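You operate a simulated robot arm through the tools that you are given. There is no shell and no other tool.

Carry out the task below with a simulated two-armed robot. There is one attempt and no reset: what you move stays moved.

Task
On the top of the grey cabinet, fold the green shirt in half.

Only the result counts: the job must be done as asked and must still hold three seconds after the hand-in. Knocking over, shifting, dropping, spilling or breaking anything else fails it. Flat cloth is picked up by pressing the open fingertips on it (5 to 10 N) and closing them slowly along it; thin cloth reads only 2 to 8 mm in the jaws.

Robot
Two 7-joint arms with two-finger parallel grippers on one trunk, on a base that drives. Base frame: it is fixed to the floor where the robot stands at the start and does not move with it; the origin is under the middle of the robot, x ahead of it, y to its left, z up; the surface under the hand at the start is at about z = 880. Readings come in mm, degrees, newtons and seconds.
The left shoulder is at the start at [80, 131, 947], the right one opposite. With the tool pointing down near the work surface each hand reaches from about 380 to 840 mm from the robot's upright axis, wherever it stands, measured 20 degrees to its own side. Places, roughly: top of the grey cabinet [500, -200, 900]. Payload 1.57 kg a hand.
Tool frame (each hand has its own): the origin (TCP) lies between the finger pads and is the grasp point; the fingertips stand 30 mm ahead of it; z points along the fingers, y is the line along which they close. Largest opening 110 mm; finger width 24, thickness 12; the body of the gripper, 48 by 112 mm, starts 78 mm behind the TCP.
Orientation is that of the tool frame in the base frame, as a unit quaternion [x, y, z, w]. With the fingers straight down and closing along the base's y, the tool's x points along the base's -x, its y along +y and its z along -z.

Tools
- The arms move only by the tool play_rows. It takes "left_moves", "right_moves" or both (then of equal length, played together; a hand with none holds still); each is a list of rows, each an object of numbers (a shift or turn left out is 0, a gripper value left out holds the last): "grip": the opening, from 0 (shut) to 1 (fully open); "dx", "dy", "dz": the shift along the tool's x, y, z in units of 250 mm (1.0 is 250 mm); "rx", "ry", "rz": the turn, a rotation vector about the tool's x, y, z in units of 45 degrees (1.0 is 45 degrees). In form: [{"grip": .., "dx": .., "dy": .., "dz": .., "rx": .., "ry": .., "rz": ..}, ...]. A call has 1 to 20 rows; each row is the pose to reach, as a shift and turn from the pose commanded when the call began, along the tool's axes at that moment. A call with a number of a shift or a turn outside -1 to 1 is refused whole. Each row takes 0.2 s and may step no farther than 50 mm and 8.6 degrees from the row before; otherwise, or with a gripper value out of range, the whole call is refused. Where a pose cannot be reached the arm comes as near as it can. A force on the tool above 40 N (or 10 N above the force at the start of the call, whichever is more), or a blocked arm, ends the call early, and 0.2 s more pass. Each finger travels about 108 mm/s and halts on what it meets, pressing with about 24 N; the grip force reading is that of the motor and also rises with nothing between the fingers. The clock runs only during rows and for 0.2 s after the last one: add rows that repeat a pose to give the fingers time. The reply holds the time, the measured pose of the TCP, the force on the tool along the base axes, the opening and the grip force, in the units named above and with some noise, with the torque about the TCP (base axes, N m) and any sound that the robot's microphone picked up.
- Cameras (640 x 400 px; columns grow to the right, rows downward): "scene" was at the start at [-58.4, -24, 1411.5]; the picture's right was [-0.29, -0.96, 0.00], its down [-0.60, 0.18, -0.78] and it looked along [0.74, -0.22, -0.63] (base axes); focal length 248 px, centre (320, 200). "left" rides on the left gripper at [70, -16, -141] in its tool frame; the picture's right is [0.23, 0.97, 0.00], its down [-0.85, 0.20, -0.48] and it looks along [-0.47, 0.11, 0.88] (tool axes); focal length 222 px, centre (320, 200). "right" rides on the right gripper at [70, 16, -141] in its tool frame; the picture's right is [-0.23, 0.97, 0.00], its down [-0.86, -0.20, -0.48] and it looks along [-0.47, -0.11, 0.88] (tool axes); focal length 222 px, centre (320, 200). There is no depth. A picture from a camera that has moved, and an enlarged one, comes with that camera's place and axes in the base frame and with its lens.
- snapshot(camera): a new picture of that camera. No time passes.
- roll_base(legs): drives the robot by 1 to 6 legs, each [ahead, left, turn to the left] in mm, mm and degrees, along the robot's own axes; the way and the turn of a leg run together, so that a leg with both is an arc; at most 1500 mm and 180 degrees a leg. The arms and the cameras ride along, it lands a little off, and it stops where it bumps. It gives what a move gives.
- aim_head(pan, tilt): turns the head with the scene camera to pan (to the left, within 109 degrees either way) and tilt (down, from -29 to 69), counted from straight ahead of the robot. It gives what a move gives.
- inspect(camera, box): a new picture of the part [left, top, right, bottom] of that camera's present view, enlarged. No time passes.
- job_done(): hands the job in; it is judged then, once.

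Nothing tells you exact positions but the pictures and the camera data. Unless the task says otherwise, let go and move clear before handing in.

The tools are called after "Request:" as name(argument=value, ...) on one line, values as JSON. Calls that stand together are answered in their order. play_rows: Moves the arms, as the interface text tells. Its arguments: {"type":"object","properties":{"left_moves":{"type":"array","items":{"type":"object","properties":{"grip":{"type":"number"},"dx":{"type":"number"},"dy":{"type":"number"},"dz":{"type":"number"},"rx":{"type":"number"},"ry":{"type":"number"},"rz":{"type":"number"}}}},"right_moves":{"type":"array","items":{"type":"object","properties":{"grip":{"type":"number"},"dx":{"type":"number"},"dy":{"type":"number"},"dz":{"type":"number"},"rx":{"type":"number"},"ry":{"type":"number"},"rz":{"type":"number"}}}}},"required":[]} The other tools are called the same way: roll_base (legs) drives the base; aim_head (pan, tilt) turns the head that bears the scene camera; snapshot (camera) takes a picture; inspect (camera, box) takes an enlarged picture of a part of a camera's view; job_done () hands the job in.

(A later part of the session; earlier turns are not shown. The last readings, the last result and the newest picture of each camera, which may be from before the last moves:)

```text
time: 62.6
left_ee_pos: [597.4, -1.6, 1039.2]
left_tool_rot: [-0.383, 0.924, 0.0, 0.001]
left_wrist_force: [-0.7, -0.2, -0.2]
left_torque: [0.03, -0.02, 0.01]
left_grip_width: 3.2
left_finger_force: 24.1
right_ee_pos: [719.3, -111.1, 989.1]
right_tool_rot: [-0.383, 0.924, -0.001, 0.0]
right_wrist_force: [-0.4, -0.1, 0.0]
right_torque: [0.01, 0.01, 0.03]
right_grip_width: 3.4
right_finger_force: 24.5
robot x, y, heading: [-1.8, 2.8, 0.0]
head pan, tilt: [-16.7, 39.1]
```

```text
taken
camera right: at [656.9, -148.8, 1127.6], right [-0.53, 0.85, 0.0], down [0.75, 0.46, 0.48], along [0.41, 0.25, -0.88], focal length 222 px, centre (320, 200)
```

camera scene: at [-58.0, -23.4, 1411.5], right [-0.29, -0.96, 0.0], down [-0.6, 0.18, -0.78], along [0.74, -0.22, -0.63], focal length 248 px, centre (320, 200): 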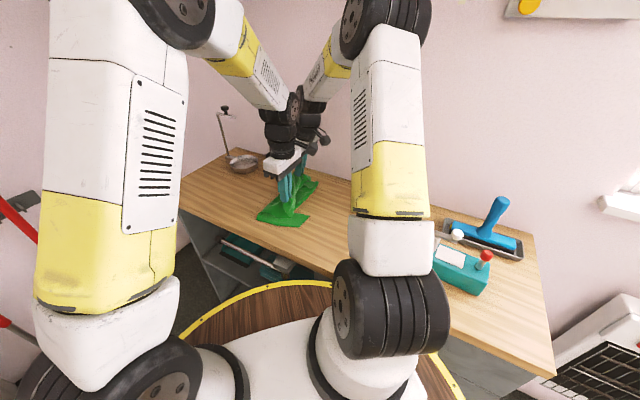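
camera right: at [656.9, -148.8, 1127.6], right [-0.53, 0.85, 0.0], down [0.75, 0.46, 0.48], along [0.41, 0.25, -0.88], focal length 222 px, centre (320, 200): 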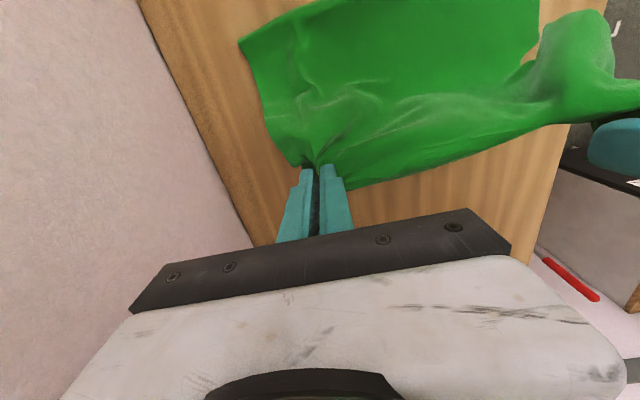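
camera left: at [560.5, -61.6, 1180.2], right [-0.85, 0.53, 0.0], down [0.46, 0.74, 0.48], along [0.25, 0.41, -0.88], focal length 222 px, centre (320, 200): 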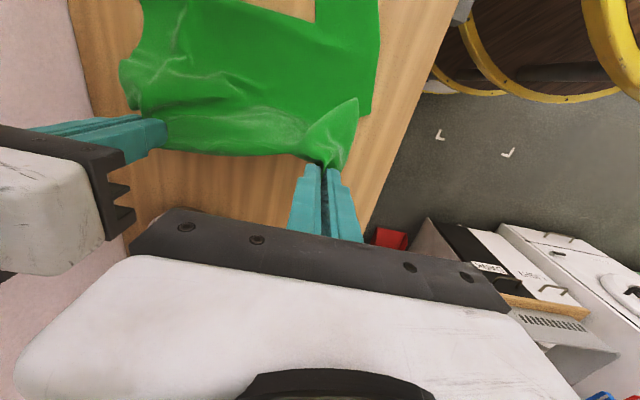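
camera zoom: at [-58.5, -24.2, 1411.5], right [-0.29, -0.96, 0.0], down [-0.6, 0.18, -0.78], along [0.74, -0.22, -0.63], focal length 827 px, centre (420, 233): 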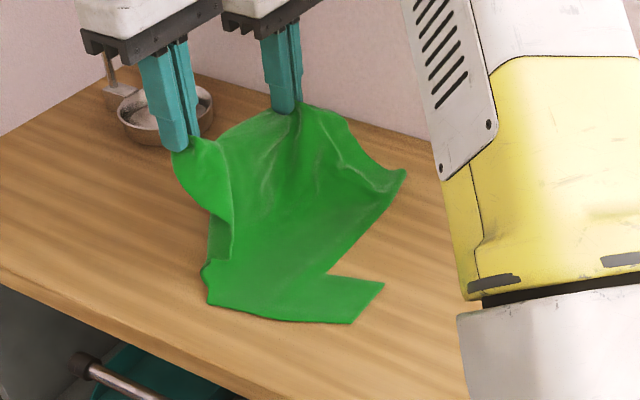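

The fold line is reset at the mid line, with the collar notch centred again. I'll descend along the 45-degree line, laying the cloth down progressively, and pause partway to check.

Request:
play_rows(left_moves=[{"dx": 0.048, "dy": -0.003, "dz": -0.024, "grip": 0}, {"dx": 0.091, "dy": -0.006, "dz": 0.019}, {"dx": 0.134, "dy": -0.009, "dz": 0.063}, {"dx": 0.178, "dy": -0.012, "dz": 0.106}, {"dx": 0.221, "dy": -0.015, "dz": 0.149}, {"dx": 0.264, "dy": -0.018, "dz": 0.193}, {"dx": 0.307, "dy": -0.021, "dz": 0.236}, {"dx": 0.35, "dy": -0.024, "dz": 0.279}], right_moves=[{"dx": 0.032, "dy": -0.002, "dz": -0.008, "grip": 0}, {"dx": 0.057, "dy": -0.004, "dz": 0.017}, {"dx": 0.081, "dy": -0.006, "dz": 0.041}, {"dx": 0.106, "dy": -0.007, "dz": 0.066}, {"dx": 0.13, "dy": -0.009, "dz": 0.091}, {"dx": 0.155, "dy": -0.011, "dz": 0.115}, {"dx": 0.18, "dy": -0.012, "dz": 0.14}, {"dx": 0.204, "dy": -0.014, "dz": 0.165}])

Request:
inspect(camera="scene", box=[200, 130, 380, 250])

Request:
snapshot(camera="left")

Request:
snapshot(camera="right")

```text
time: 64.4
left_ee_pos: [541.2, -67.1, 969.2]
left_tool_rot: [-0.383, 0.924, 0.0, 0.0]
left_wrist_force: [0.6, 0.2, -0.4]
left_torque: [-0.03, 0.02, 0.04]
left_grip_width: 3.4
left_finger_force: 24.2
right_ee_pos: [686.1, -151.1, 947.9]
right_tool_rot: [-0.382, 0.924, 0.0, 0.0]
right_wrist_force: [-0.6, 0.2, 1.2]
right_torque: [0.0, 0.0, 0.03]
right_grip_width: 3.8
right_finger_force: 23.9
robot x, y, heading: [1.9, -0.7, 0.0]
head pan, tilt: [-16.7, 39.1]
```

```text
3.33 times, centred on (290, 190) of scene
camera zoom: at [-58.4, -23.9, 1411.5], right [-0.29, -0.96, 0.0], down [-0.6, 0.18, -0.78], along [0.74, -0.22, -0.63], focal length 827 px, centre (420, 233)
```

zoom: 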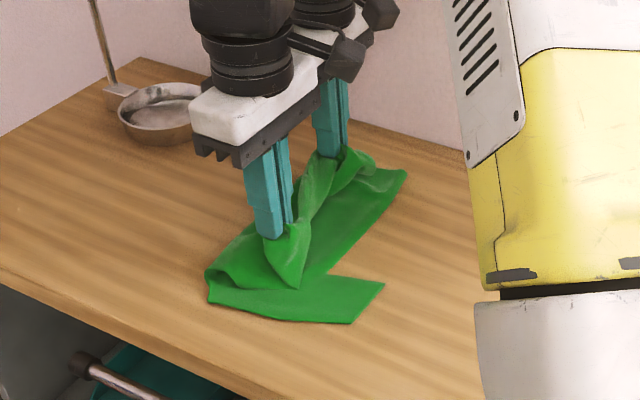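

```text
taken
camera left: at [503.6, -127.8, 1110.2], right [-0.85, 0.53, 0.0], down [0.46, 0.75, 0.48], along [0.25, 0.41, -0.88], focal length 222 px, centre (320, 200)
```

left: 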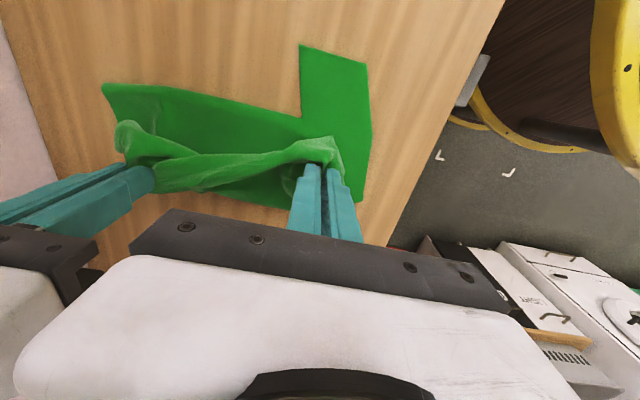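

```text
taken
camera right: at [624.1, -187.8, 1086.6], right [-0.53, 0.85, 0.0], down [0.75, 0.46, 0.48], along [0.41, 0.25, -0.88], focal length 222 px, centre (320, 200)
```

right: 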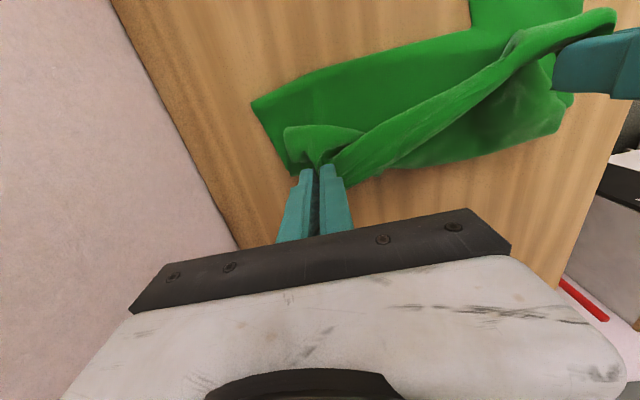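

The fold line now stays on the mid line. I'll continue down the same slope to just above the bottom layer.

Request:
play_rows(left_moves=[{"dx": 0.043, "dy": -0.003, "dz": 0.043, "grip": 0}, {"dx": 0.086, "dy": -0.006, "dz": 0.087}, {"dx": 0.13, "dy": -0.009, "dz": 0.13}, {"dx": 0.173, "dy": -0.012, "dz": 0.173}, {"dx": 0.216, "dy": -0.015, "dz": 0.212}], right_moves=[{"dx": 0.025, "dy": -0.002, "dz": 0.025, "grip": 0}, {"dx": 0.049, "dy": -0.003, "dz": 0.049}, {"dx": 0.074, "dy": -0.005, "dz": 0.074}, {"dx": 0.098, "dy": -0.007, "dz": 0.099}, {"dx": 0.123, "dy": -0.009, "dz": 0.121}])

Request:
inspect(camera="scene", box=[200, 130, 380, 250])

Request:
snapshot(camera="left")

Request:
snapshot(camera="right")

```text
time: 65.6
left_ee_pos: [505.3, -107.9, 915.7]
left_tool_rot: [-0.384, 0.923, -0.001, 0.0]
left_wrist_force: [2.3, 0.2, 2.4]
left_torque: [-0.02, -0.07, 0.07]
left_grip_width: 3.3
left_finger_force: 24.1
right_ee_pos: [663.7, -174.7, 917.3]
right_tool_rot: [-0.383, 0.924, 0.0, 0.0]
right_wrist_force: [-0.7, 1.1, 1.9]
right_torque: [0.04, 0.03, 0.0]
right_grip_width: 3.7
right_finger_force: 24.1
robot x, y, heading: [2.8, 2.8, -0.2]
head pan, tilt: [-16.7, 39.1]
```

```text
3.33 times, centred on (290, 190) of scene
camera zoom: at [-58.5, -23.8, 1411.5], right [-0.29, -0.96, 0.0], down [-0.6, 0.18, -0.78], along [0.74, -0.22, -0.63], focal length 827 px, centre (420, 233)
```

zoom: 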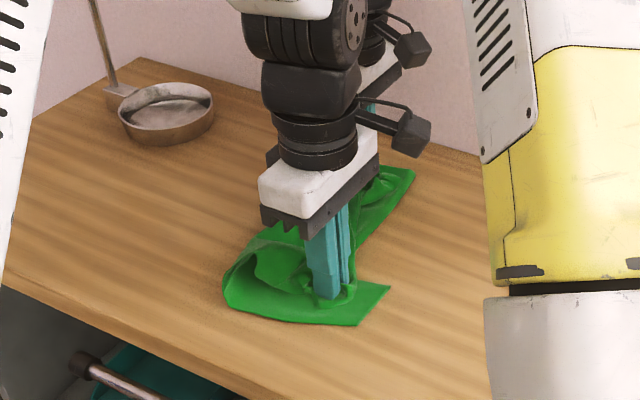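

```text
taken
camera left: at [467.8, -168.7, 1057.3], right [-0.85, 0.53, 0.0], down [0.46, 0.75, 0.48], along [0.25, 0.41, -0.88], focal length 222 px, centre (320, 200)
```

left: 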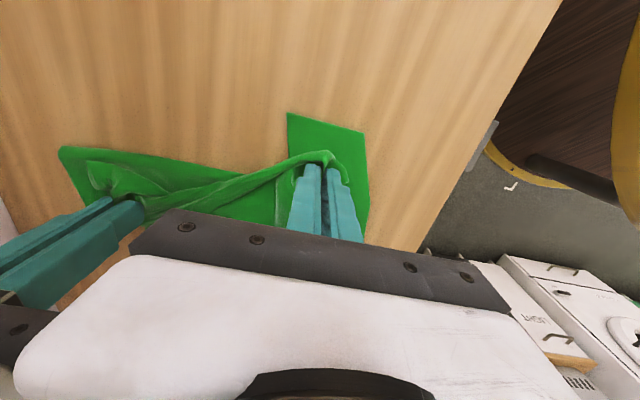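

```text
taken
camera right: at [602.8, -211.0, 1056.5], right [-0.53, 0.85, 0.0], down [0.75, 0.46, 0.48], along [0.41, 0.25, -0.88], focal length 222 px, centre (320, 200)
```

right: 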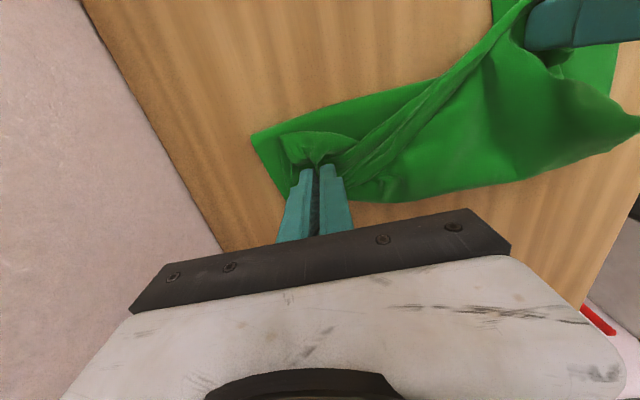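

The sheet is laid over with the fold centred. I'll release both hands gently and lift clear to look.

Request:
play_rows(left_moves=[{"grip": 0.03}, {"grip": 0.06}, {"grip": 0.1}, {"grip": 0.14}, {"grip": 0.18}, {"grip": 0.22}, {"grip": 0.26}, {"grip": 0.3}, {"dz": -0.04}, {"dz": -0.12}, {"dz": -0.24}, {"dz": -0.4}, {"dz": -0.56}], right_moves=[{"grip": 0.03}, {"grip": 0.06}, {"grip": 0.1}, {"grip": 0.14}, {"grip": 0.18}, {"grip": 0.22}, {"grip": 0.26}, {"grip": 0.3}, {"dz": -0.04}, {"dz": -0.12}, {"dz": -0.24}, {"dz": -0.4}, {"dz": -0.56}])

Request:
snapshot(camera="left")

Request:
snapshot(camera="right")

Request:
inspect(camera="scene", box=[220, 150, 360, 245])

```text
time: 68.4
left_ee_pos: [503.8, -108.1, 1056.4]
left_tool_rot: [-0.382, 0.924, 0.0, 0.0]
left_wrist_force: [0.8, -0.9, 0.0]
left_torque: [0.0, 0.05, 0.01]
left_grip_width: 32.7
left_finger_force: 0.0
right_ee_pos: [663.4, -174.1, 1056.1]
right_tool_rot: [-0.383, 0.924, 0.0, 0.0]
right_wrist_force: [0.2, -0.6, -0.6]
right_torque: [-0.01, 0.02, 0.0]
right_grip_width: 32.9
right_finger_force: 0.1
robot x, y, heading: [-2.0, -1.1, 0.1]
head pan, tilt: [-16.7, 39.1]
```

```text
taken
camera left: at [467.3, -169.1, 1197.6], right [-0.85, 0.53, 0.0], down [0.46, 0.75, 0.48], along [0.25, 0.41, -0.88], focal length 222 px, centre (320, 200)
```

left: 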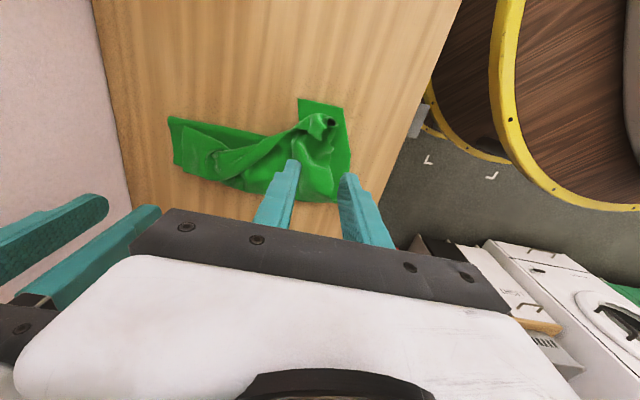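

```text
taken
camera right: at [602.6, -211.1, 1196.0], right [-0.53, 0.85, 0.0], down [0.75, 0.46, 0.48], along [0.41, 0.25, -0.88], focal length 222 px, centre (320, 200)
```

right: 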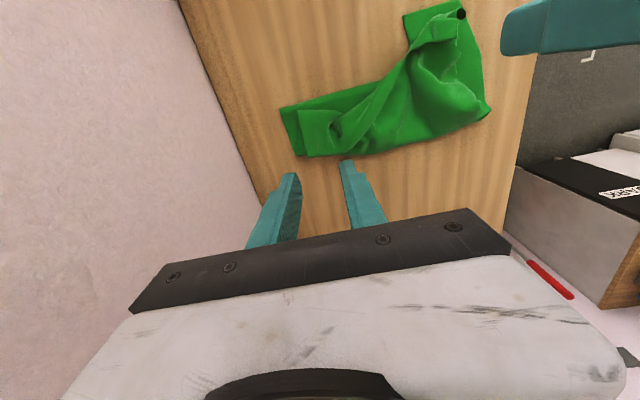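

```text
4.21 times, centred on (290, 198) of scene
camera zoom: at [-58.0, -24.2, 1411.5], right [-0.29, -0.96, 0.0], down [-0.6, 0.18, -0.78], along [0.74, -0.22, -0.63], focal length 1044 px, centre (446, 210)
```

zoom: 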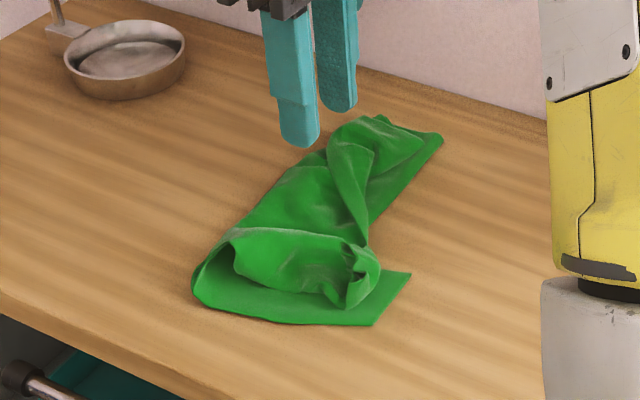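

Request:
play_rows(left_moves=[{"dx": -0.15, "dz": -0.05}, {"dx": -0.3, "dz": -0.1}, {"dx": -0.45, "dz": -0.1}, {"dx": -0.6, "dz": -0.1}])

Request:
inspect(camera="right", box=[260, 0, 510, 170])

Request:
inspect(camera="scene", box=[250, 165, 335, 235])

Request:
snapshot(camera="left")

```text
time: 69.4
left_ee_pos: [608.6, -2.9, 1080.4]
left_tool_rot: [-0.382, 0.924, 0.0, 0.0]
left_wrist_force: [-0.2, 0.5, 1.1]
left_torque: [0.03, -0.03, 0.02]
left_grip_width: 33.1
left_finger_force: 0.0
right_ee_pos: [662.9, -174.1, 1056.7]
right_tool_rot: [-0.382, 0.924, 0.001, 0.0]
right_wrist_force: [-0.7, 0.3, 0.0]
right_torque: [0.02, -0.02, 0.02]
right_grip_width: 33.2
right_finger_force: 0.0
robot x, y, heading: [-1.2, 0.9, -0.1]
head pan, tilt: [-16.7, 39.1]
```

```text
2.35 times, centred on (385, 85) of right
camera zoom: at [602.0, -211.4, 1195.7], right [-0.53, 0.85, 0.0], down [0.75, 0.46, 0.48], along [0.41, 0.25, -0.88], focal length 523 px, centre (167, 471)
```

zoom: 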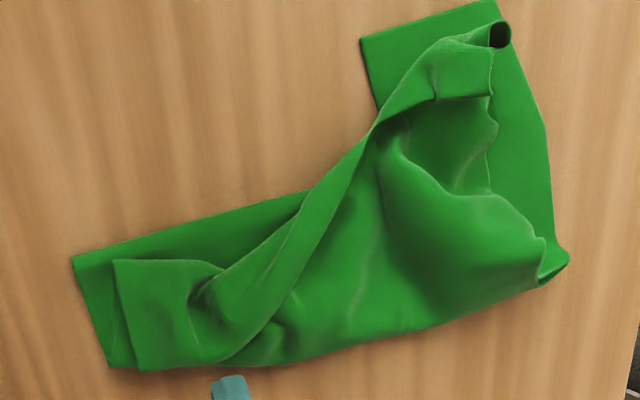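

```text
5.71 times, centred on (292, 200) of scene
camera zoom: at [-58.7, -24.2, 1411.5], right [-0.29, -0.96, 0.0], down [-0.6, 0.18, -0.78], along [0.74, -0.22, -0.63], focal length 1417 px, centre (477, 200)
```

zoom: 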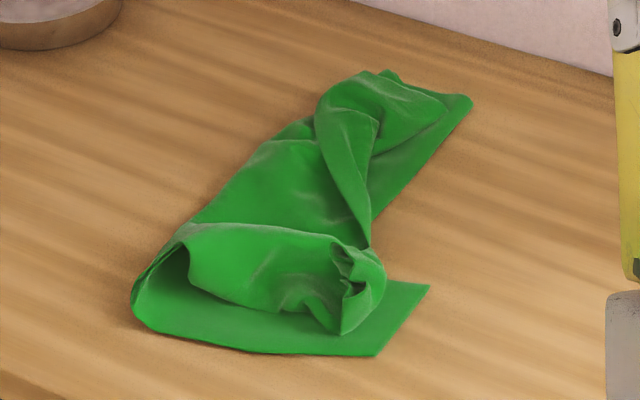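

```text
taken
camera left: at [570.4, -63.0, 1221.3], right [-0.85, 0.53, 0.0], down [0.46, 0.74, 0.48], along [0.25, 0.41, -0.88], focal length 222 px, centre (320, 200)
```

left: 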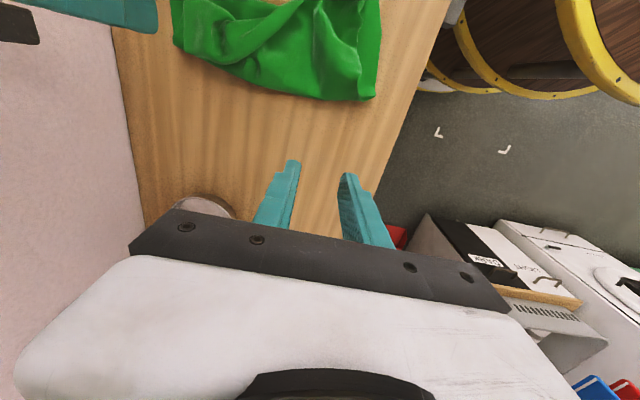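

The result is more crumpled, and the fold still rolled too far because I lifted too high for the effective cloth length. A better approach is to unfold again and pull the cloth taut and flat. Then I'll fold with a low sweep that draws the fold line over and stops when the edges align. First I'll regrip the same ridges.

Request:
play_rows(left_moves=[{"dx": 0.15, "grip": 0.3}, {"dx": 0.3}, {"dx": 0.45}, {"dx": 0.6}, {"dx": 0.6, "dz": 0.14}, {"dx": 0.6, "dz": 0.28}, {"dx": 0.6, "dz": 0.42}, {"dx": 0.6, "dz": 0.54}, {"dx": 0.6, "dz": 0.6}], right_moves=[{"dz": 0.0, "grip": 0.3}, {"dz": 0.06}, {"dz": 0.12}, {"dz": 0.18}, {"dz": 0.24}, {"dz": 0.3}, {"dz": 0.38}, {"dz": 0.44}, {"dz": 0.5}])

Request:
inspect(camera="left", box=[220, 60, 420, 200])

Request:
inspect(camera="right", box=[220, 60, 420, 200])

```text
time: 71.4
left_ee_pos: [504.6, -108.8, 930.3]
left_tool_rot: [-0.383, 0.924, 0.0, 0.0]
left_wrist_force: [-0.7, 0.0, 0.6]
left_torque: [0.01, 0.0, 0.0]
left_grip_width: 32.8
left_finger_force: 0.1
right_ee_pos: [663.8, -172.6, 932.5]
right_tool_rot: [-0.382, 0.924, -0.001, 0.0]
right_wrist_force: [0.2, -0.4, 0.1]
right_torque: [-0.02, 0.02, 0.01]
right_grip_width: 33.0
right_finger_force: 0.0
robot x, y, heading: [0.9, -0.7, -0.1]
head pan, tilt: [-16.7, 39.1]
```

```text
2.86 times, centred on (320, 130) of left
camera zoom: at [466.7, -169.6, 1071.3], right [-0.85, 0.53, 0.0], down [0.46, 0.75, 0.48], along [0.25, 0.41, -0.88], focal length 635 px, centre (320, 400)
```

zoom: 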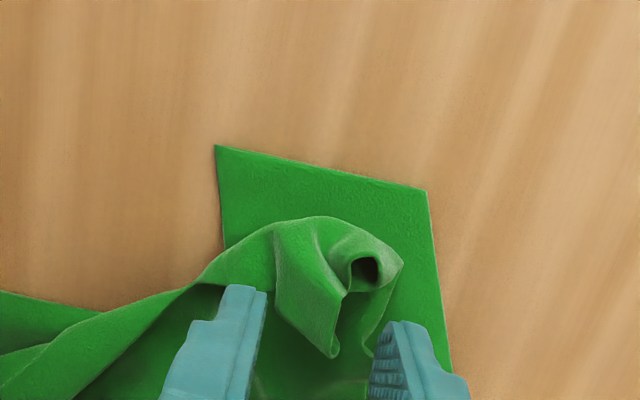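

```text
2.86 times, centred on (320, 130) of right
camera zoom: at [602.1, -211.2, 1071.1], right [-0.53, 0.85, 0.0], down [0.75, 0.46, 0.48], along [0.41, 0.25, -0.88], focal length 635 px, centre (320, 400)
```

zoom: 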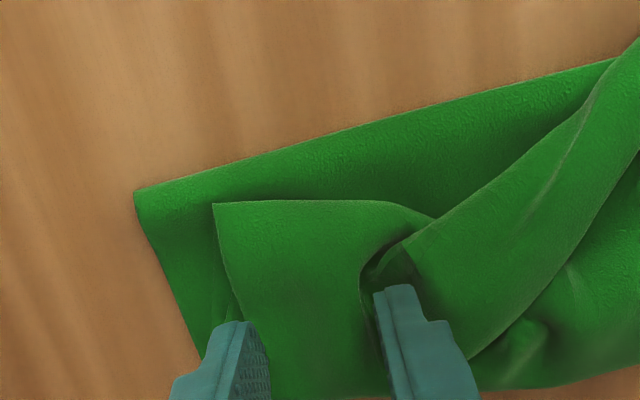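

The sleeve forms a raised tube that the left hand can straddle. For the right, the raised roll of the top layer's side edge near [615, -153] is a better handle. I'll widen and shift the left hand to grip the tube, and rotate the right hand to cross the roll.

Request:
play_rows(left_moves=[{"grip": 0.4}, {"grip": 0.45, "dx": 0.02}, {"dx": 0.05, "dz": 0.02}, {"dx": 0.05, "dz": 0.04}, {"dx": 0.05, "dz": 0.052}, {"dx": 0.05, "dz": 0.052, "grip": 0.38}, {"dx": 0.05, "dz": 0.052, "grip": 0.3}, {"dx": 0.05, "dz": 0.052, "grip": 0.22}, {"dx": 0.05, "dz": 0.052, "grip": 0.14}, {"dx": 0.05, "dz": 0.052, "grip": 0.07}, {"dx": 0.05, "dz": 0.052, "grip": 0}, {"dx": 0.05, "dz": 0.052, "grip": 0}, {"dx": 0.05, "dz": 0.052, "grip": 0}], right_moves=[{"dz": -0.06}, {"dz": -0.12}, {"dz": -0.18, "rz": 0.1}, {"dz": -0.2, "rz": 0.2}, {"dz": -0.2, "rz": 0.3}, {"dz": -0.2, "rz": 0.4}, {"dz": -0.2, "rz": 0.5}, {"dz": -0.2, "rz": 0.6}, {"dz": -0.2, "rz": 0.7}, {"dz": -0.2, "rz": 0.8}, {"dz": -0.2, "rz": 0.9}, {"dz": -0.2, "rz": 1.0}, {"dz": -0.2, "rz": 1.0}])

Request:
inspect(camera="left", box=[220, 60, 420, 200])

Request:
snapshot(camera="right")

```text
time: 74.2
left_ee_pos: [496.8, -116.1, 918.3]
left_tool_rot: [-0.383, 0.924, 0.0, 0.001]
left_wrist_force: [0.0, 0.6, -0.3]
left_torque: [-0.01, -0.03, -0.01]
left_grip_width: 3.5
left_finger_force: 24.3
right_ee_pos: [665.1, -173.8, 983.0]
right_tool_rot: [0.0, 1.0, 0.001, 0.0]
right_wrist_force: [0.9, -0.4, 0.1]
right_torque: [0.01, -0.02, 0.0]
right_grip_width: 32.6
right_finger_force: 0.0
robot x, y, heading: [0.8, 1.5, 0.3]
head pan, tilt: [-16.7, 39.1]
```

```text
2.86 times, centred on (320, 130) of left
camera zoom: at [458.6, -178.0, 1058.6], right [-0.85, 0.53, 0.0], down [0.46, 0.75, 0.48], along [0.25, 0.41, -0.88], focal length 635 px, centre (320, 400)
```

zoom: 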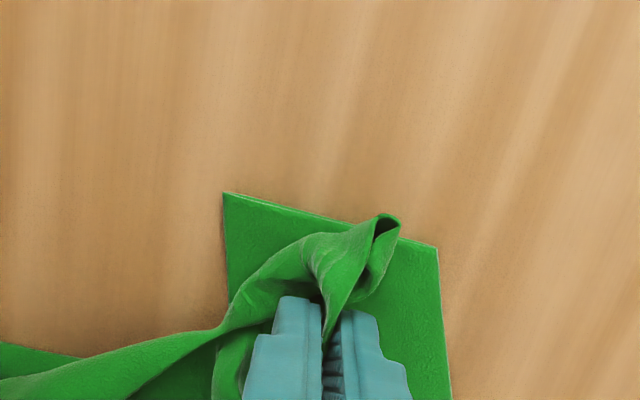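

```text
taken
camera right: at [594.4, -156.8, 1121.9], right [0.23, 0.97, 0.0], down [0.85, -0.2, 0.48], along [0.47, -0.11, -0.88], focal length 222 px, centre (320, 200)
```

right: 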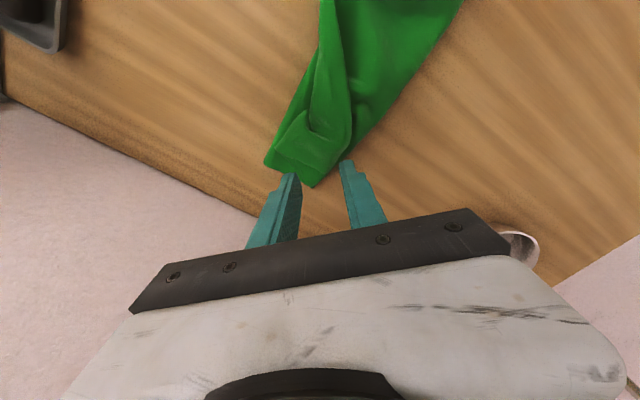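

Request:
inspect(camera="right", box=[220, 0, 480, 200])

```text
2.00 times, centred on (350, 100) of right
camera zoom: at [594.4, -156.8, 1121.9], right [0.23, 0.97, 0.0], down [0.85, -0.2, 0.48], along [0.47, -0.11, -0.88], focal length 444 px, centre (260, 400)
```

zoom: 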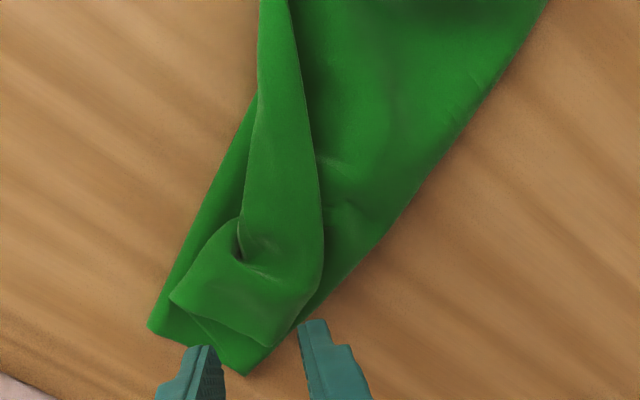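

The strip of folded-back edge runs straight away from the right hand, spanning about y -168 to -133 at x 611. With the current orientation I can straddle it there without pressing on the bottom layer.

Request:
play_rows(right_moves=[{"grip": 0.4, "dx": 0.07, "dy": 0.03, "dz": 0.02}, {"grip": 0.45, "dx": 0.14, "dy": 0.065, "dz": 0.08}, {"dx": 0.216, "dy": 0.095, "dz": 0.16}, {"dx": 0.216, "dy": 0.095, "dz": 0.232}])

Request:
inspect(camera="right", box=[220, 60, 420, 200])

```text
time: 75.0
left_ee_pos: [489.5, -114.0, 914.2]
left_tool_rot: [-0.38, 0.925, 0.007, -0.005]
left_wrist_force: [0.2, 0.7, 4.0]
left_torque: [-0.04, 0.05, 0.0]
left_grip_width: 3.4
left_finger_force: 23.8
right_ee_pos: [620.5, -155.6, 949.8]
right_tool_rot: [0.002, 1.0, 0.0, 0.009]
right_wrist_force: [3.6, -0.9, -0.7]
right_torque: [0.13, 0.51, 0.02]
right_grip_width: 49.5
right_finger_force: 0.0
robot x, y, heading: [0.4, -1.8, -0.1]
head pan, tilt: [-16.7, 39.1]
stopped in row 4 (right hand): the force on the tool passed its limit at 69 N (the readings are from after the stop); the commanded pose is now the measured one
```

```text
2.86 times, centred on (320, 130) of right
camera zoom: at [548.0, -138.9, 1088.7], right [0.23, 0.97, 0.0], down [0.85, -0.2, 0.49], along [0.48, -0.11, -0.87], focal length 635 px, centre (320, 400)
```

zoom: 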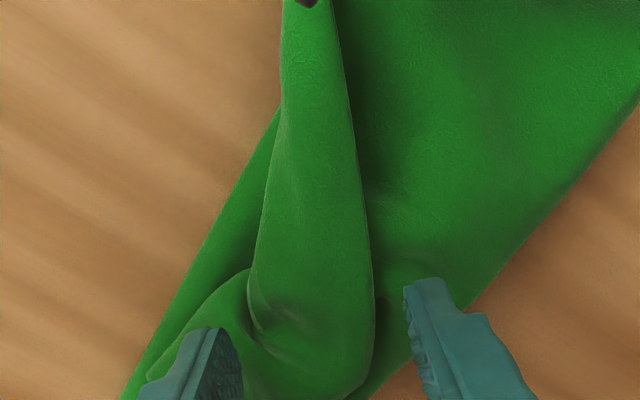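

The right hand's camera bumped the left wrist, so I'll back the right hand off 20 mm. From there I'll grip the strip a little nearer the hem, where there's clearance.

Request:
play_rows(right_moves=[{"dx": -0.04, "dy": -0.01}, {"dx": -0.08, "dy": -0.02}, {"dx": -0.08, "dy": -0.02}])

Request:
inspect(camera="right", box=[220, 60, 420, 200])

Request:
snapshot(camera="scene")

```text
time: 75.8
left_ee_pos: [488.4, -115.4, 914.0]
left_tool_rot: [-0.38, 0.925, 0.006, -0.004]
left_wrist_force: [-0.3, 1.3, 5.7]
left_torque: [-0.09, 0.02, -0.02]
left_grip_width: 3.3
left_finger_force: 24.1
right_ee_pos: [640.2, -161.1, 949.8]
right_tool_rot: [0.003, 1.0, -0.001, 0.008]
right_wrist_force: [-0.1, 0.0, -0.5]
right_torque: [-0.04, 0.02, -0.02]
right_grip_width: 49.6
right_finger_force: 0.1
robot x, y, heading: [0.7, 3.6, 0.1]
head pan, tilt: [-16.7, 39.1]
```

```text
2.86 times, centred on (320, 130) of right
camera zoom: at [567.5, -144.1, 1088.4], right [0.23, 0.97, 0.0], down [0.85, -0.2, 0.49], along [0.48, -0.11, -0.87], focal length 635 px, centre (320, 400)
```

zoom: 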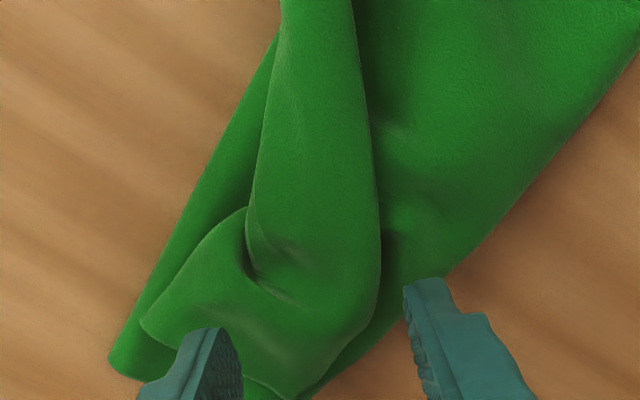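

```text
taken
camera scene: at [-58.6, -23.9, 1411.5], right [-0.29, -0.96, 0.0], down [-0.6, 0.18, -0.78], along [0.74, -0.22, -0.63], focal length 248 px, centre (320, 200)
```

scene: 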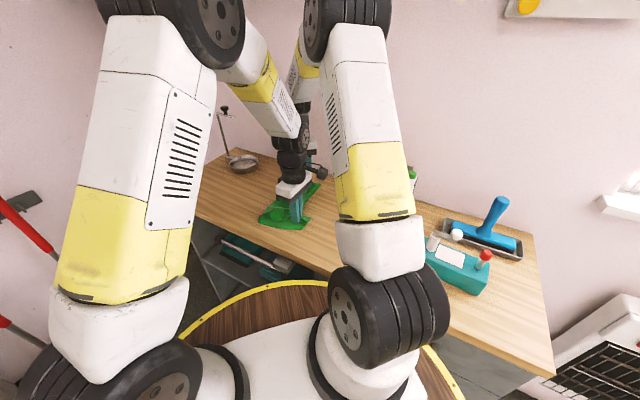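

Request:
play_rows(right_moves=[{"dz": 0.05}, {"dz": 0.1}, {"dz": 0.12}, {"dz": 0.132}])

Request:
inspect(camera="right", box=[220, 60, 420, 200])

```text
time: 76.8
left_ee_pos: [488.2, -116.4, 914.2]
left_tool_rot: [-0.38, 0.925, 0.006, -0.005]
left_wrist_force: [-0.2, 0.5, 6.8]
left_torque: [-0.08, 0.06, -0.02]
left_grip_width: 3.4
left_finger_force: 23.9
right_ee_pos: [642.2, -161.5, 918.5]
right_tool_rot: [0.002, 1.0, -0.001, 0.008]
right_wrist_force: [-0.3, -0.5, 1.2]
right_torque: [-0.02, 0.0, -0.03]
right_grip_width: 49.4
right_finger_force: 0.0
robot x, y, heading: [-0.7, -1.6, 0.1]
head pan, tilt: [-16.7, 39.1]
```

```text
2.86 times, centred on (320, 130) of right
camera zoom: at [568.1, -143.7, 1055.7], right [0.23, 0.97, 0.0], down [0.85, -0.2, 0.49], along [0.48, -0.11, -0.87], focal length 635 px, centre (320, 400)
```

zoom: 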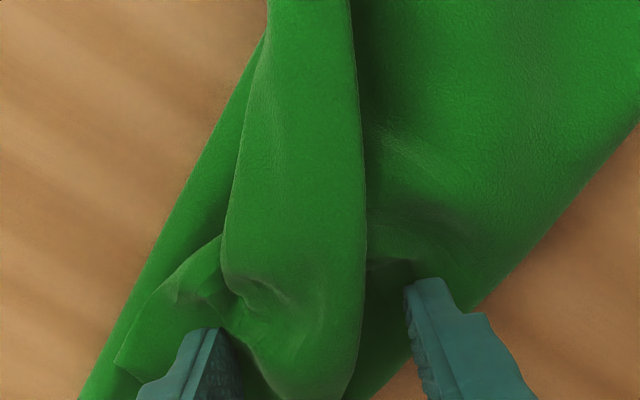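

Request:
play_rows(right_moves=[{"dz": 0.004, "grip": 0.4}, {"dz": 0.004, "grip": 0.35}, {"dz": 0.004, "grip": 0.3}, {"dz": 0.004, "grip": 0.25}, {"dz": 0.004, "grip": 0.2}, {"dz": 0.004, "grip": 0.15}, {"dz": 0.004, "grip": 0.1}, {"dz": 0.004, "grip": 0.05}, {"dz": 0.004, "grip": 0}, {"dz": 0.004, "grip": 0}, {"dz": 0.004, "grip": 0}])

Request:
inspect(camera="right", box=[220, 60, 420, 200])

```text
time: 79.2
left_ee_pos: [489.6, -115.7, 914.5]
left_tool_rot: [-0.38, 0.925, 0.006, -0.006]
left_wrist_force: [0.7, 0.1, 6.6]
left_torque: [-0.07, 0.01, -0.04]
left_grip_width: 3.1
left_finger_force: 24.1
right_ee_pos: [640.7, -161.1, 915.9]
right_tool_rot: [0.003, 1.0, -0.001, 0.008]
right_wrist_force: [-0.7, 0.8, 1.5]
right_torque: [-0.03, 0.03, -0.02]
right_grip_width: 3.9
right_finger_force: 23.7
robot x, y, heading: [4.6, 0.8, 0.1]
head pan, tilt: [-16.7, 39.1]
```

```text
2.86 times, centred on (320, 130) of right
camera zoom: at [568.0, -143.6, 1054.9], right [0.23, 0.97, 0.0], down [0.85, -0.2, 0.49], along [0.48, -0.11, -0.87], focal length 635 px, centre (320, 400)
```

zoom: 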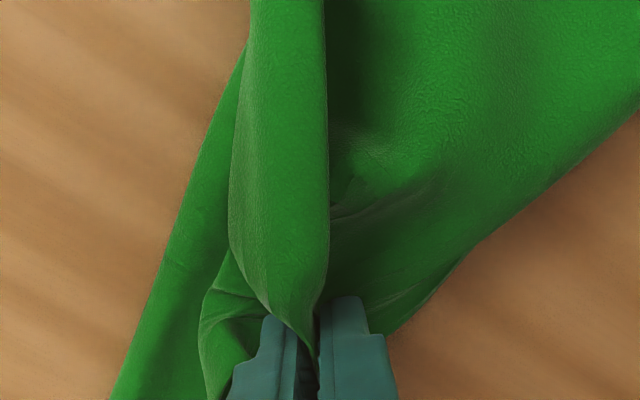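

Both hands hold the top layer again (3.1 and 3.9 mm). I'll draw it back over to the left at low height to unroll the fold, turning the right hand so its camera stays clear of the left hand.

Request:
play_rows(left_moves=[{"dx": -0.076, "dy": 0.005, "dz": -0.06, "grip": 0}, {"dx": -0.152, "dy": 0.01, "dz": -0.12}, {"dx": -0.227, "dy": 0.016, "dz": -0.18}, {"dx": -0.303, "dy": 0.021, "dz": -0.22}, {"dx": -0.379, "dy": 0.026, "dz": -0.24}, {"dx": -0.455, "dy": 0.031, "dz": -0.24}, {"dx": -0.531, "dy": 0.036, "dz": -0.24}], right_moves=[{"dx": -0.03, "dy": 0.034, "dz": -0.04, "rz": -0.077, "grip": 0}, {"dx": -0.059, "dy": 0.068, "dz": -0.08, "rz": -0.154}, {"dx": -0.089, "dy": 0.102, "dz": -0.12, "rz": -0.231}, {"dx": -0.119, "dy": 0.136, "dz": -0.16, "rz": -0.308}, {"dx": -0.149, "dy": 0.171, "dz": -0.18, "rz": -0.385}, {"dx": -0.178, "dy": 0.205, "dz": -0.18, "rz": -0.462}, {"dx": -0.208, "dy": 0.239, "dz": -0.18, "rz": -0.539}])

Request:
inspect(camera="scene", box=[200, 130, 380, 250])

Request:
snapshot(camera="right")

Request:
snapshot(camera="left")

```text
time: 80.8
left_ee_pos: [578.4, -16.4, 972.8]
left_tool_rot: [-0.38, 0.925, 0.007, -0.006]
left_wrist_force: [0.5, 1.0, 0.1]
left_torque: [0.01, -0.02, -0.02]
left_grip_width: 3.2
left_finger_force: 23.7
right_ee_pos: [693.0, -101.5, 961.3]
right_tool_rot: [-0.207, 0.978, -0.003, 0.008]
right_wrist_force: [0.5, 0.6, -0.3]
right_torque: [0.02, -0.01, -0.04]
right_grip_width: 3.9
right_finger_force: 24.5
robot x, y, heading: [0.2, 1.2, 0.1]
head pan, tilt: [-16.7, 39.1]
```

```text
3.33 times, centred on (290, 190) of scene
camera zoom: at [-58.6, -24.2, 1411.5], right [-0.29, -0.96, 0.0], down [-0.6, 0.18, -0.78], along [0.74, -0.22, -0.63], focal length 827 px, centre (420, 233)
```

zoom: 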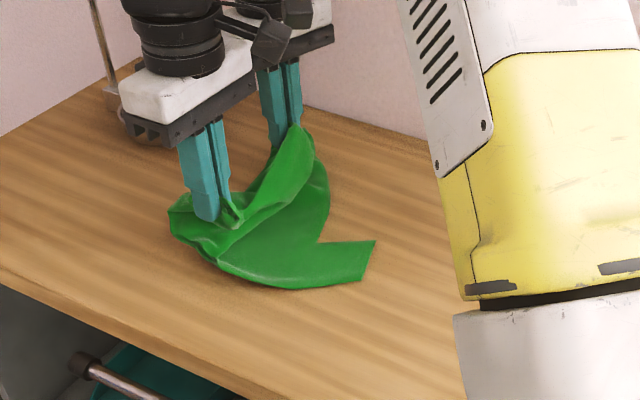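

```text
taken
camera right: at [618.6, -115.3, 1100.4], right [-0.19, 0.98, -0.01], down [0.85, 0.17, 0.49], along [0.48, 0.09, -0.87], focal length 222 px, centre (320, 200)
```

right: 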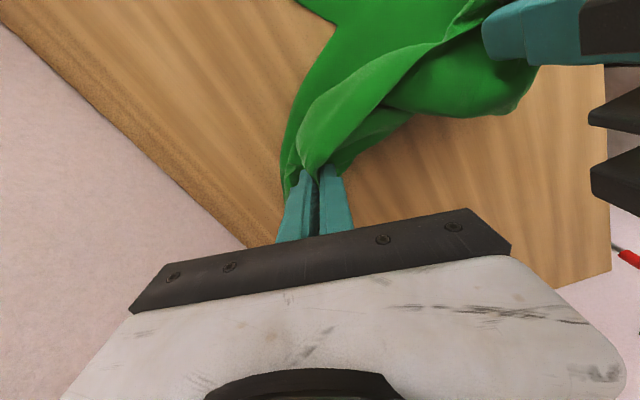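

```text
taken
camera left: at [541.7, -78.7, 1114.5], right [-0.85, 0.53, 0.02], down [0.47, 0.74, 0.48], along [0.24, 0.41, -0.88], focal length 222 px, centre (320, 200)
```

left: 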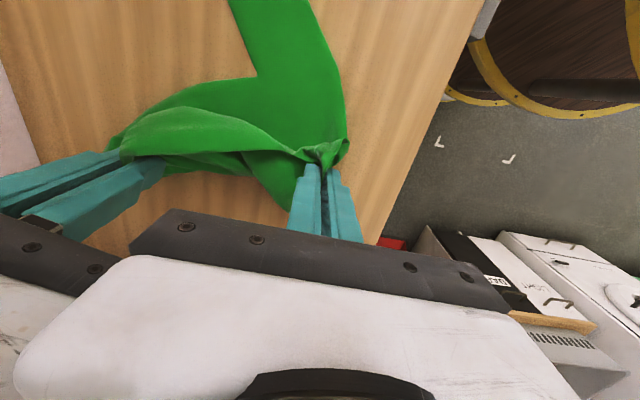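

Request:
inspect(camera="right", box=[240, 0, 540, 200])

Request:
inspect(camera="scene", box=[240, 155, 330, 225])

Request:
inspect(camera="left", box=[100, 0, 400, 200])

```text
2.00 times, centred on (390, 100) of right
camera zoom: at [618.6, -115.3, 1100.4], right [-0.19, 0.98, -0.01], down [0.85, 0.17, 0.49], along [0.48, 0.09, -0.87], focal length 444 px, centre (180, 400)
```

zoom: 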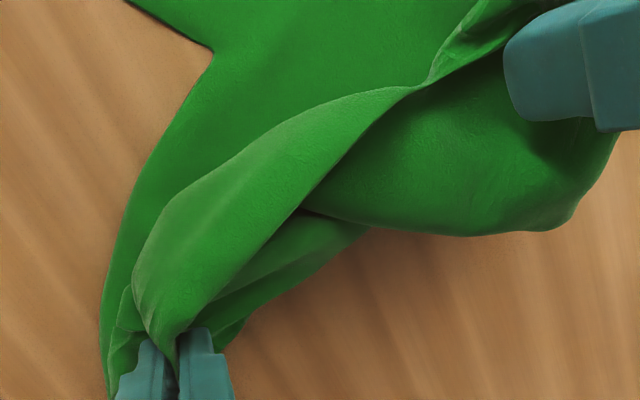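

```text
5.71 times, centred on (285, 190) of scene
camera zoom: at [-58.6, -24.2, 1411.5], right [-0.29, -0.96, 0.0], down [-0.6, 0.18, -0.78], along [0.74, -0.22, -0.63], focal length 1417 px, centre (520, 257)
```

zoom: 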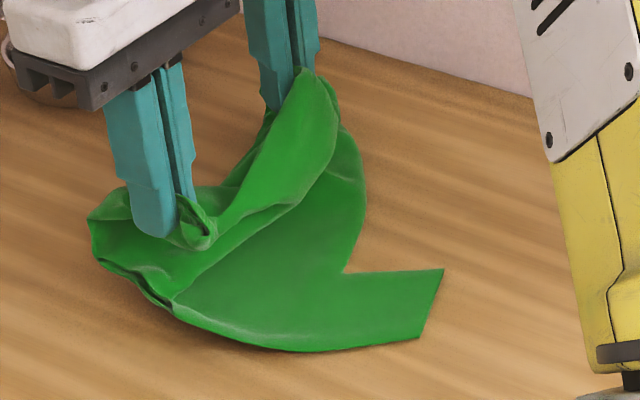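

```text
2.00 times, centred on (250, 100) of left
camera zoom: at [541.7, -78.7, 1114.5], right [-0.85, 0.53, 0.02], down [0.47, 0.74, 0.48], along [0.24, 0.41, -0.88], focal length 444 px, centre (460, 400)
```

zoom: 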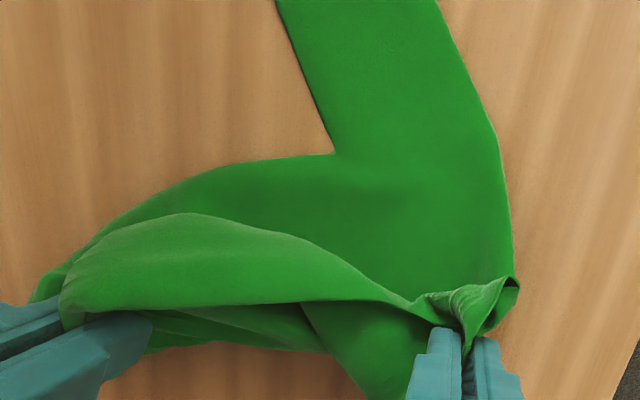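

The right hand caught both layers at the hem. I'll set the hem back down to the right and release it, keeping the sleeve in the left hand.

Request:
play_rows(right_moves=[{"dx": 0.03, "dy": -0.014, "dz": 0.03, "grip": 0}, {"dx": 0.06, "dy": -0.028, "dz": 0.06}, {"dx": 0.09, "dy": -0.042, "dz": 0.1}, {"dx": 0.12, "dy": -0.056, "dz": 0.14}, {"dx": 0.145, "dy": -0.068, "dz": 0.165}, {"dx": 0.145, "dy": -0.068, "dz": 0.165, "grip": 0.1}, {"dx": 0.145, "dy": -0.068, "dz": 0.165, "grip": 0.2}, {"dx": 0.145, "dy": -0.068, "dz": 0.165, "grip": 0.3}, {"dx": 0.145, "dy": -0.068, "dz": 0.165, "grip": 0.4}, {"dx": 0.145, "dy": -0.068, "dz": 0.1}, {"dx": 0.145, "dy": -0.068, "dz": 0.0}, {"dx": 0.145, "dy": -0.068, "dz": -0.15}, {"dx": 0.145, "dy": -0.068, "dz": -0.3}])

Request:
inspect(camera="scene", box=[220, 145, 340, 235])

Request:
snapshot(camera="right")

Request:
snapshot(camera="left")

```text
time: 83.6
left_ee_pos: [576.4, -17.8, 972.7]
left_tool_rot: [-0.379, 0.925, 0.007, -0.006]
left_wrist_force: [0.0, 0.0, -0.6]
left_torque: [-0.01, 0.04, -0.01]
left_grip_width: 3.4
left_finger_force: 24.2
right_ee_pos: [666.2, -133.4, 1037.3]
right_tool_rot: [-0.208, 0.978, -0.003, 0.007]
right_wrist_force: [0.3, 0.0, -0.1]
right_torque: [0.0, -0.01, 0.0]
right_grip_width: 43.9
right_finger_force: 0.0
robot x, y, heading: [-0.0, 0.3, -0.1]
head pan, tilt: [-16.7, 39.1]
```

```text
4.44 times, centred on (280, 190) of scene
camera zoom: at [-58.1, -24.0, 1411.5], right [-0.29, -0.96, 0.0], down [-0.6, 0.18, -0.78], along [0.74, -0.22, -0.63], focal length 1102 px, centre (498, 244)
```

zoom: 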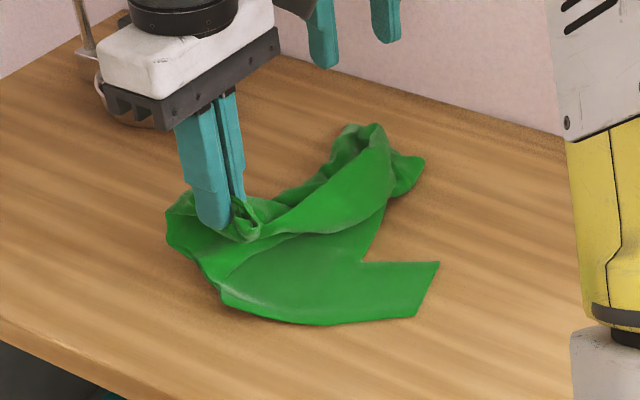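

```text
taken
camera right: at [592.2, -145.7, 1175.2], right [-0.19, 0.98, -0.01], down [0.85, 0.17, 0.49], along [0.48, 0.09, -0.87], focal length 222 px, centre (320, 200)
```

right: 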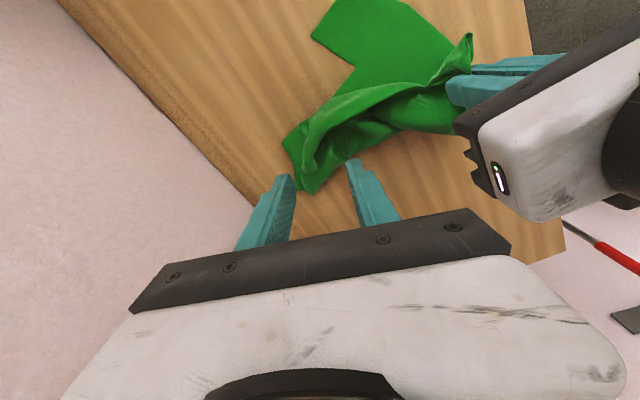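

```text
taken
camera left: at [541.9, -78.8, 1114.2], right [-0.85, 0.53, 0.02], down [0.47, 0.74, 0.48], along [0.24, 0.41, -0.88], focal length 222 px, centre (320, 200)
```

left: 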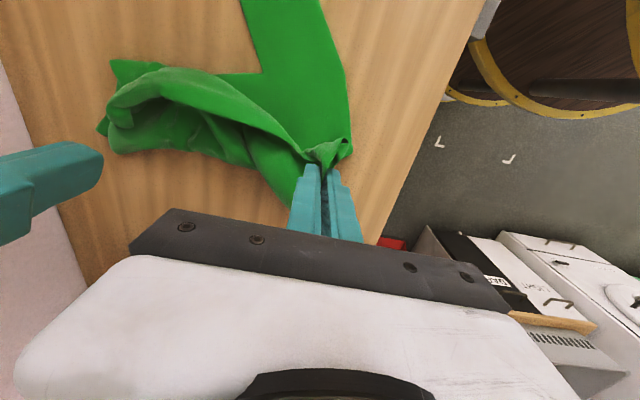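

The hem is bunched, so I'll straighten the shirt properly. The left hand keeps the left sleeve, and the right hand will grip the right sleeve end, around [532, -150], so I can stretch the shirt flat between the two.

Request:
play_rows(right_moves=[{"dx": 0.09, "dy": 0.027, "rz": -0.16, "grip": 0.35}, {"dx": 0.18, "dy": 0.054, "rz": -0.33, "grip": 0.3}, {"dx": 0.27, "dy": 0.08, "rz": -0.5}, {"dx": 0.37, "dy": 0.108, "rz": -0.67}, {"dx": 0.47, "dy": 0.135, "rz": -0.844}])

Request:
snapshot(camera="right")

Request:
inspect(camera="right", box=[220, 40, 420, 180])

```text
time: 84.6
left_ee_pos: [573.7, -18.4, 972.7]
left_tool_rot: [-0.372, 0.928, 0.011, -0.01]
left_wrist_force: [-0.7, 0.2, 0.4]
left_torque: [-0.18, -0.18, -0.13]
left_grip_width: 3.5
left_finger_force: 24.3
right_ee_pos: [579.8, -145.8, 1036.5]
right_tool_rot: [-0.442, 0.897, -0.009, 0.014]
right_wrist_force: [1.0, 0.1, -1.4]
right_torque: [0.0, 0.1, -0.05]
right_grip_width: 32.9
right_finger_force: 0.1
robot x, y, heading: [1.4, 0.4, -0.0]
head pan, tilt: [-16.7, 39.1]
stopped in row 5 (left hand): the force on the tool passed its limit at 66 N (the readings are from after the stop); the commanded pose is now the measured one
```

```text
taken
camera right: at [518.9, -191.7, 1174.6], right [-0.63, 0.77, -0.02], down [0.66, 0.56, 0.5], along [0.4, 0.3, -0.87], focal length 222 px, centre (320, 200)
```

right: 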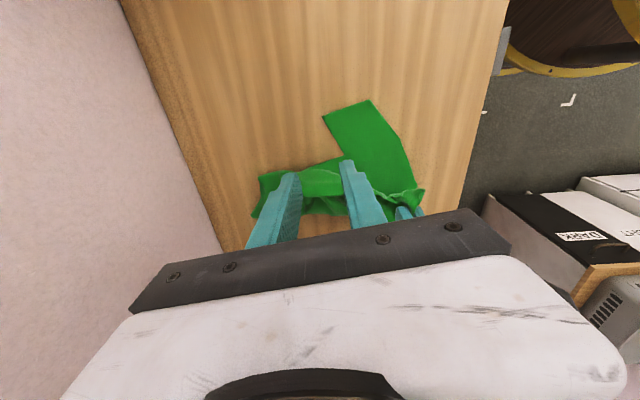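

```text
2.86 times, centred on (320, 110) of right
camera zoom: at [518.9, -191.7, 1174.6], right [-0.63, 0.77, -0.02], down [0.66, 0.56, 0.5], along [0.4, 0.3, -0.87], focal length 635 px, centre (320, 457)
```

zoom: 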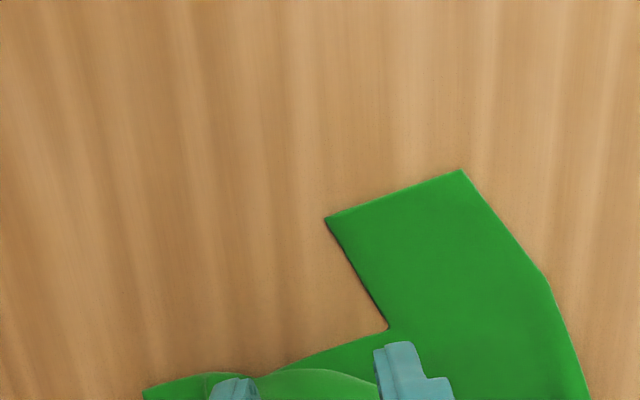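

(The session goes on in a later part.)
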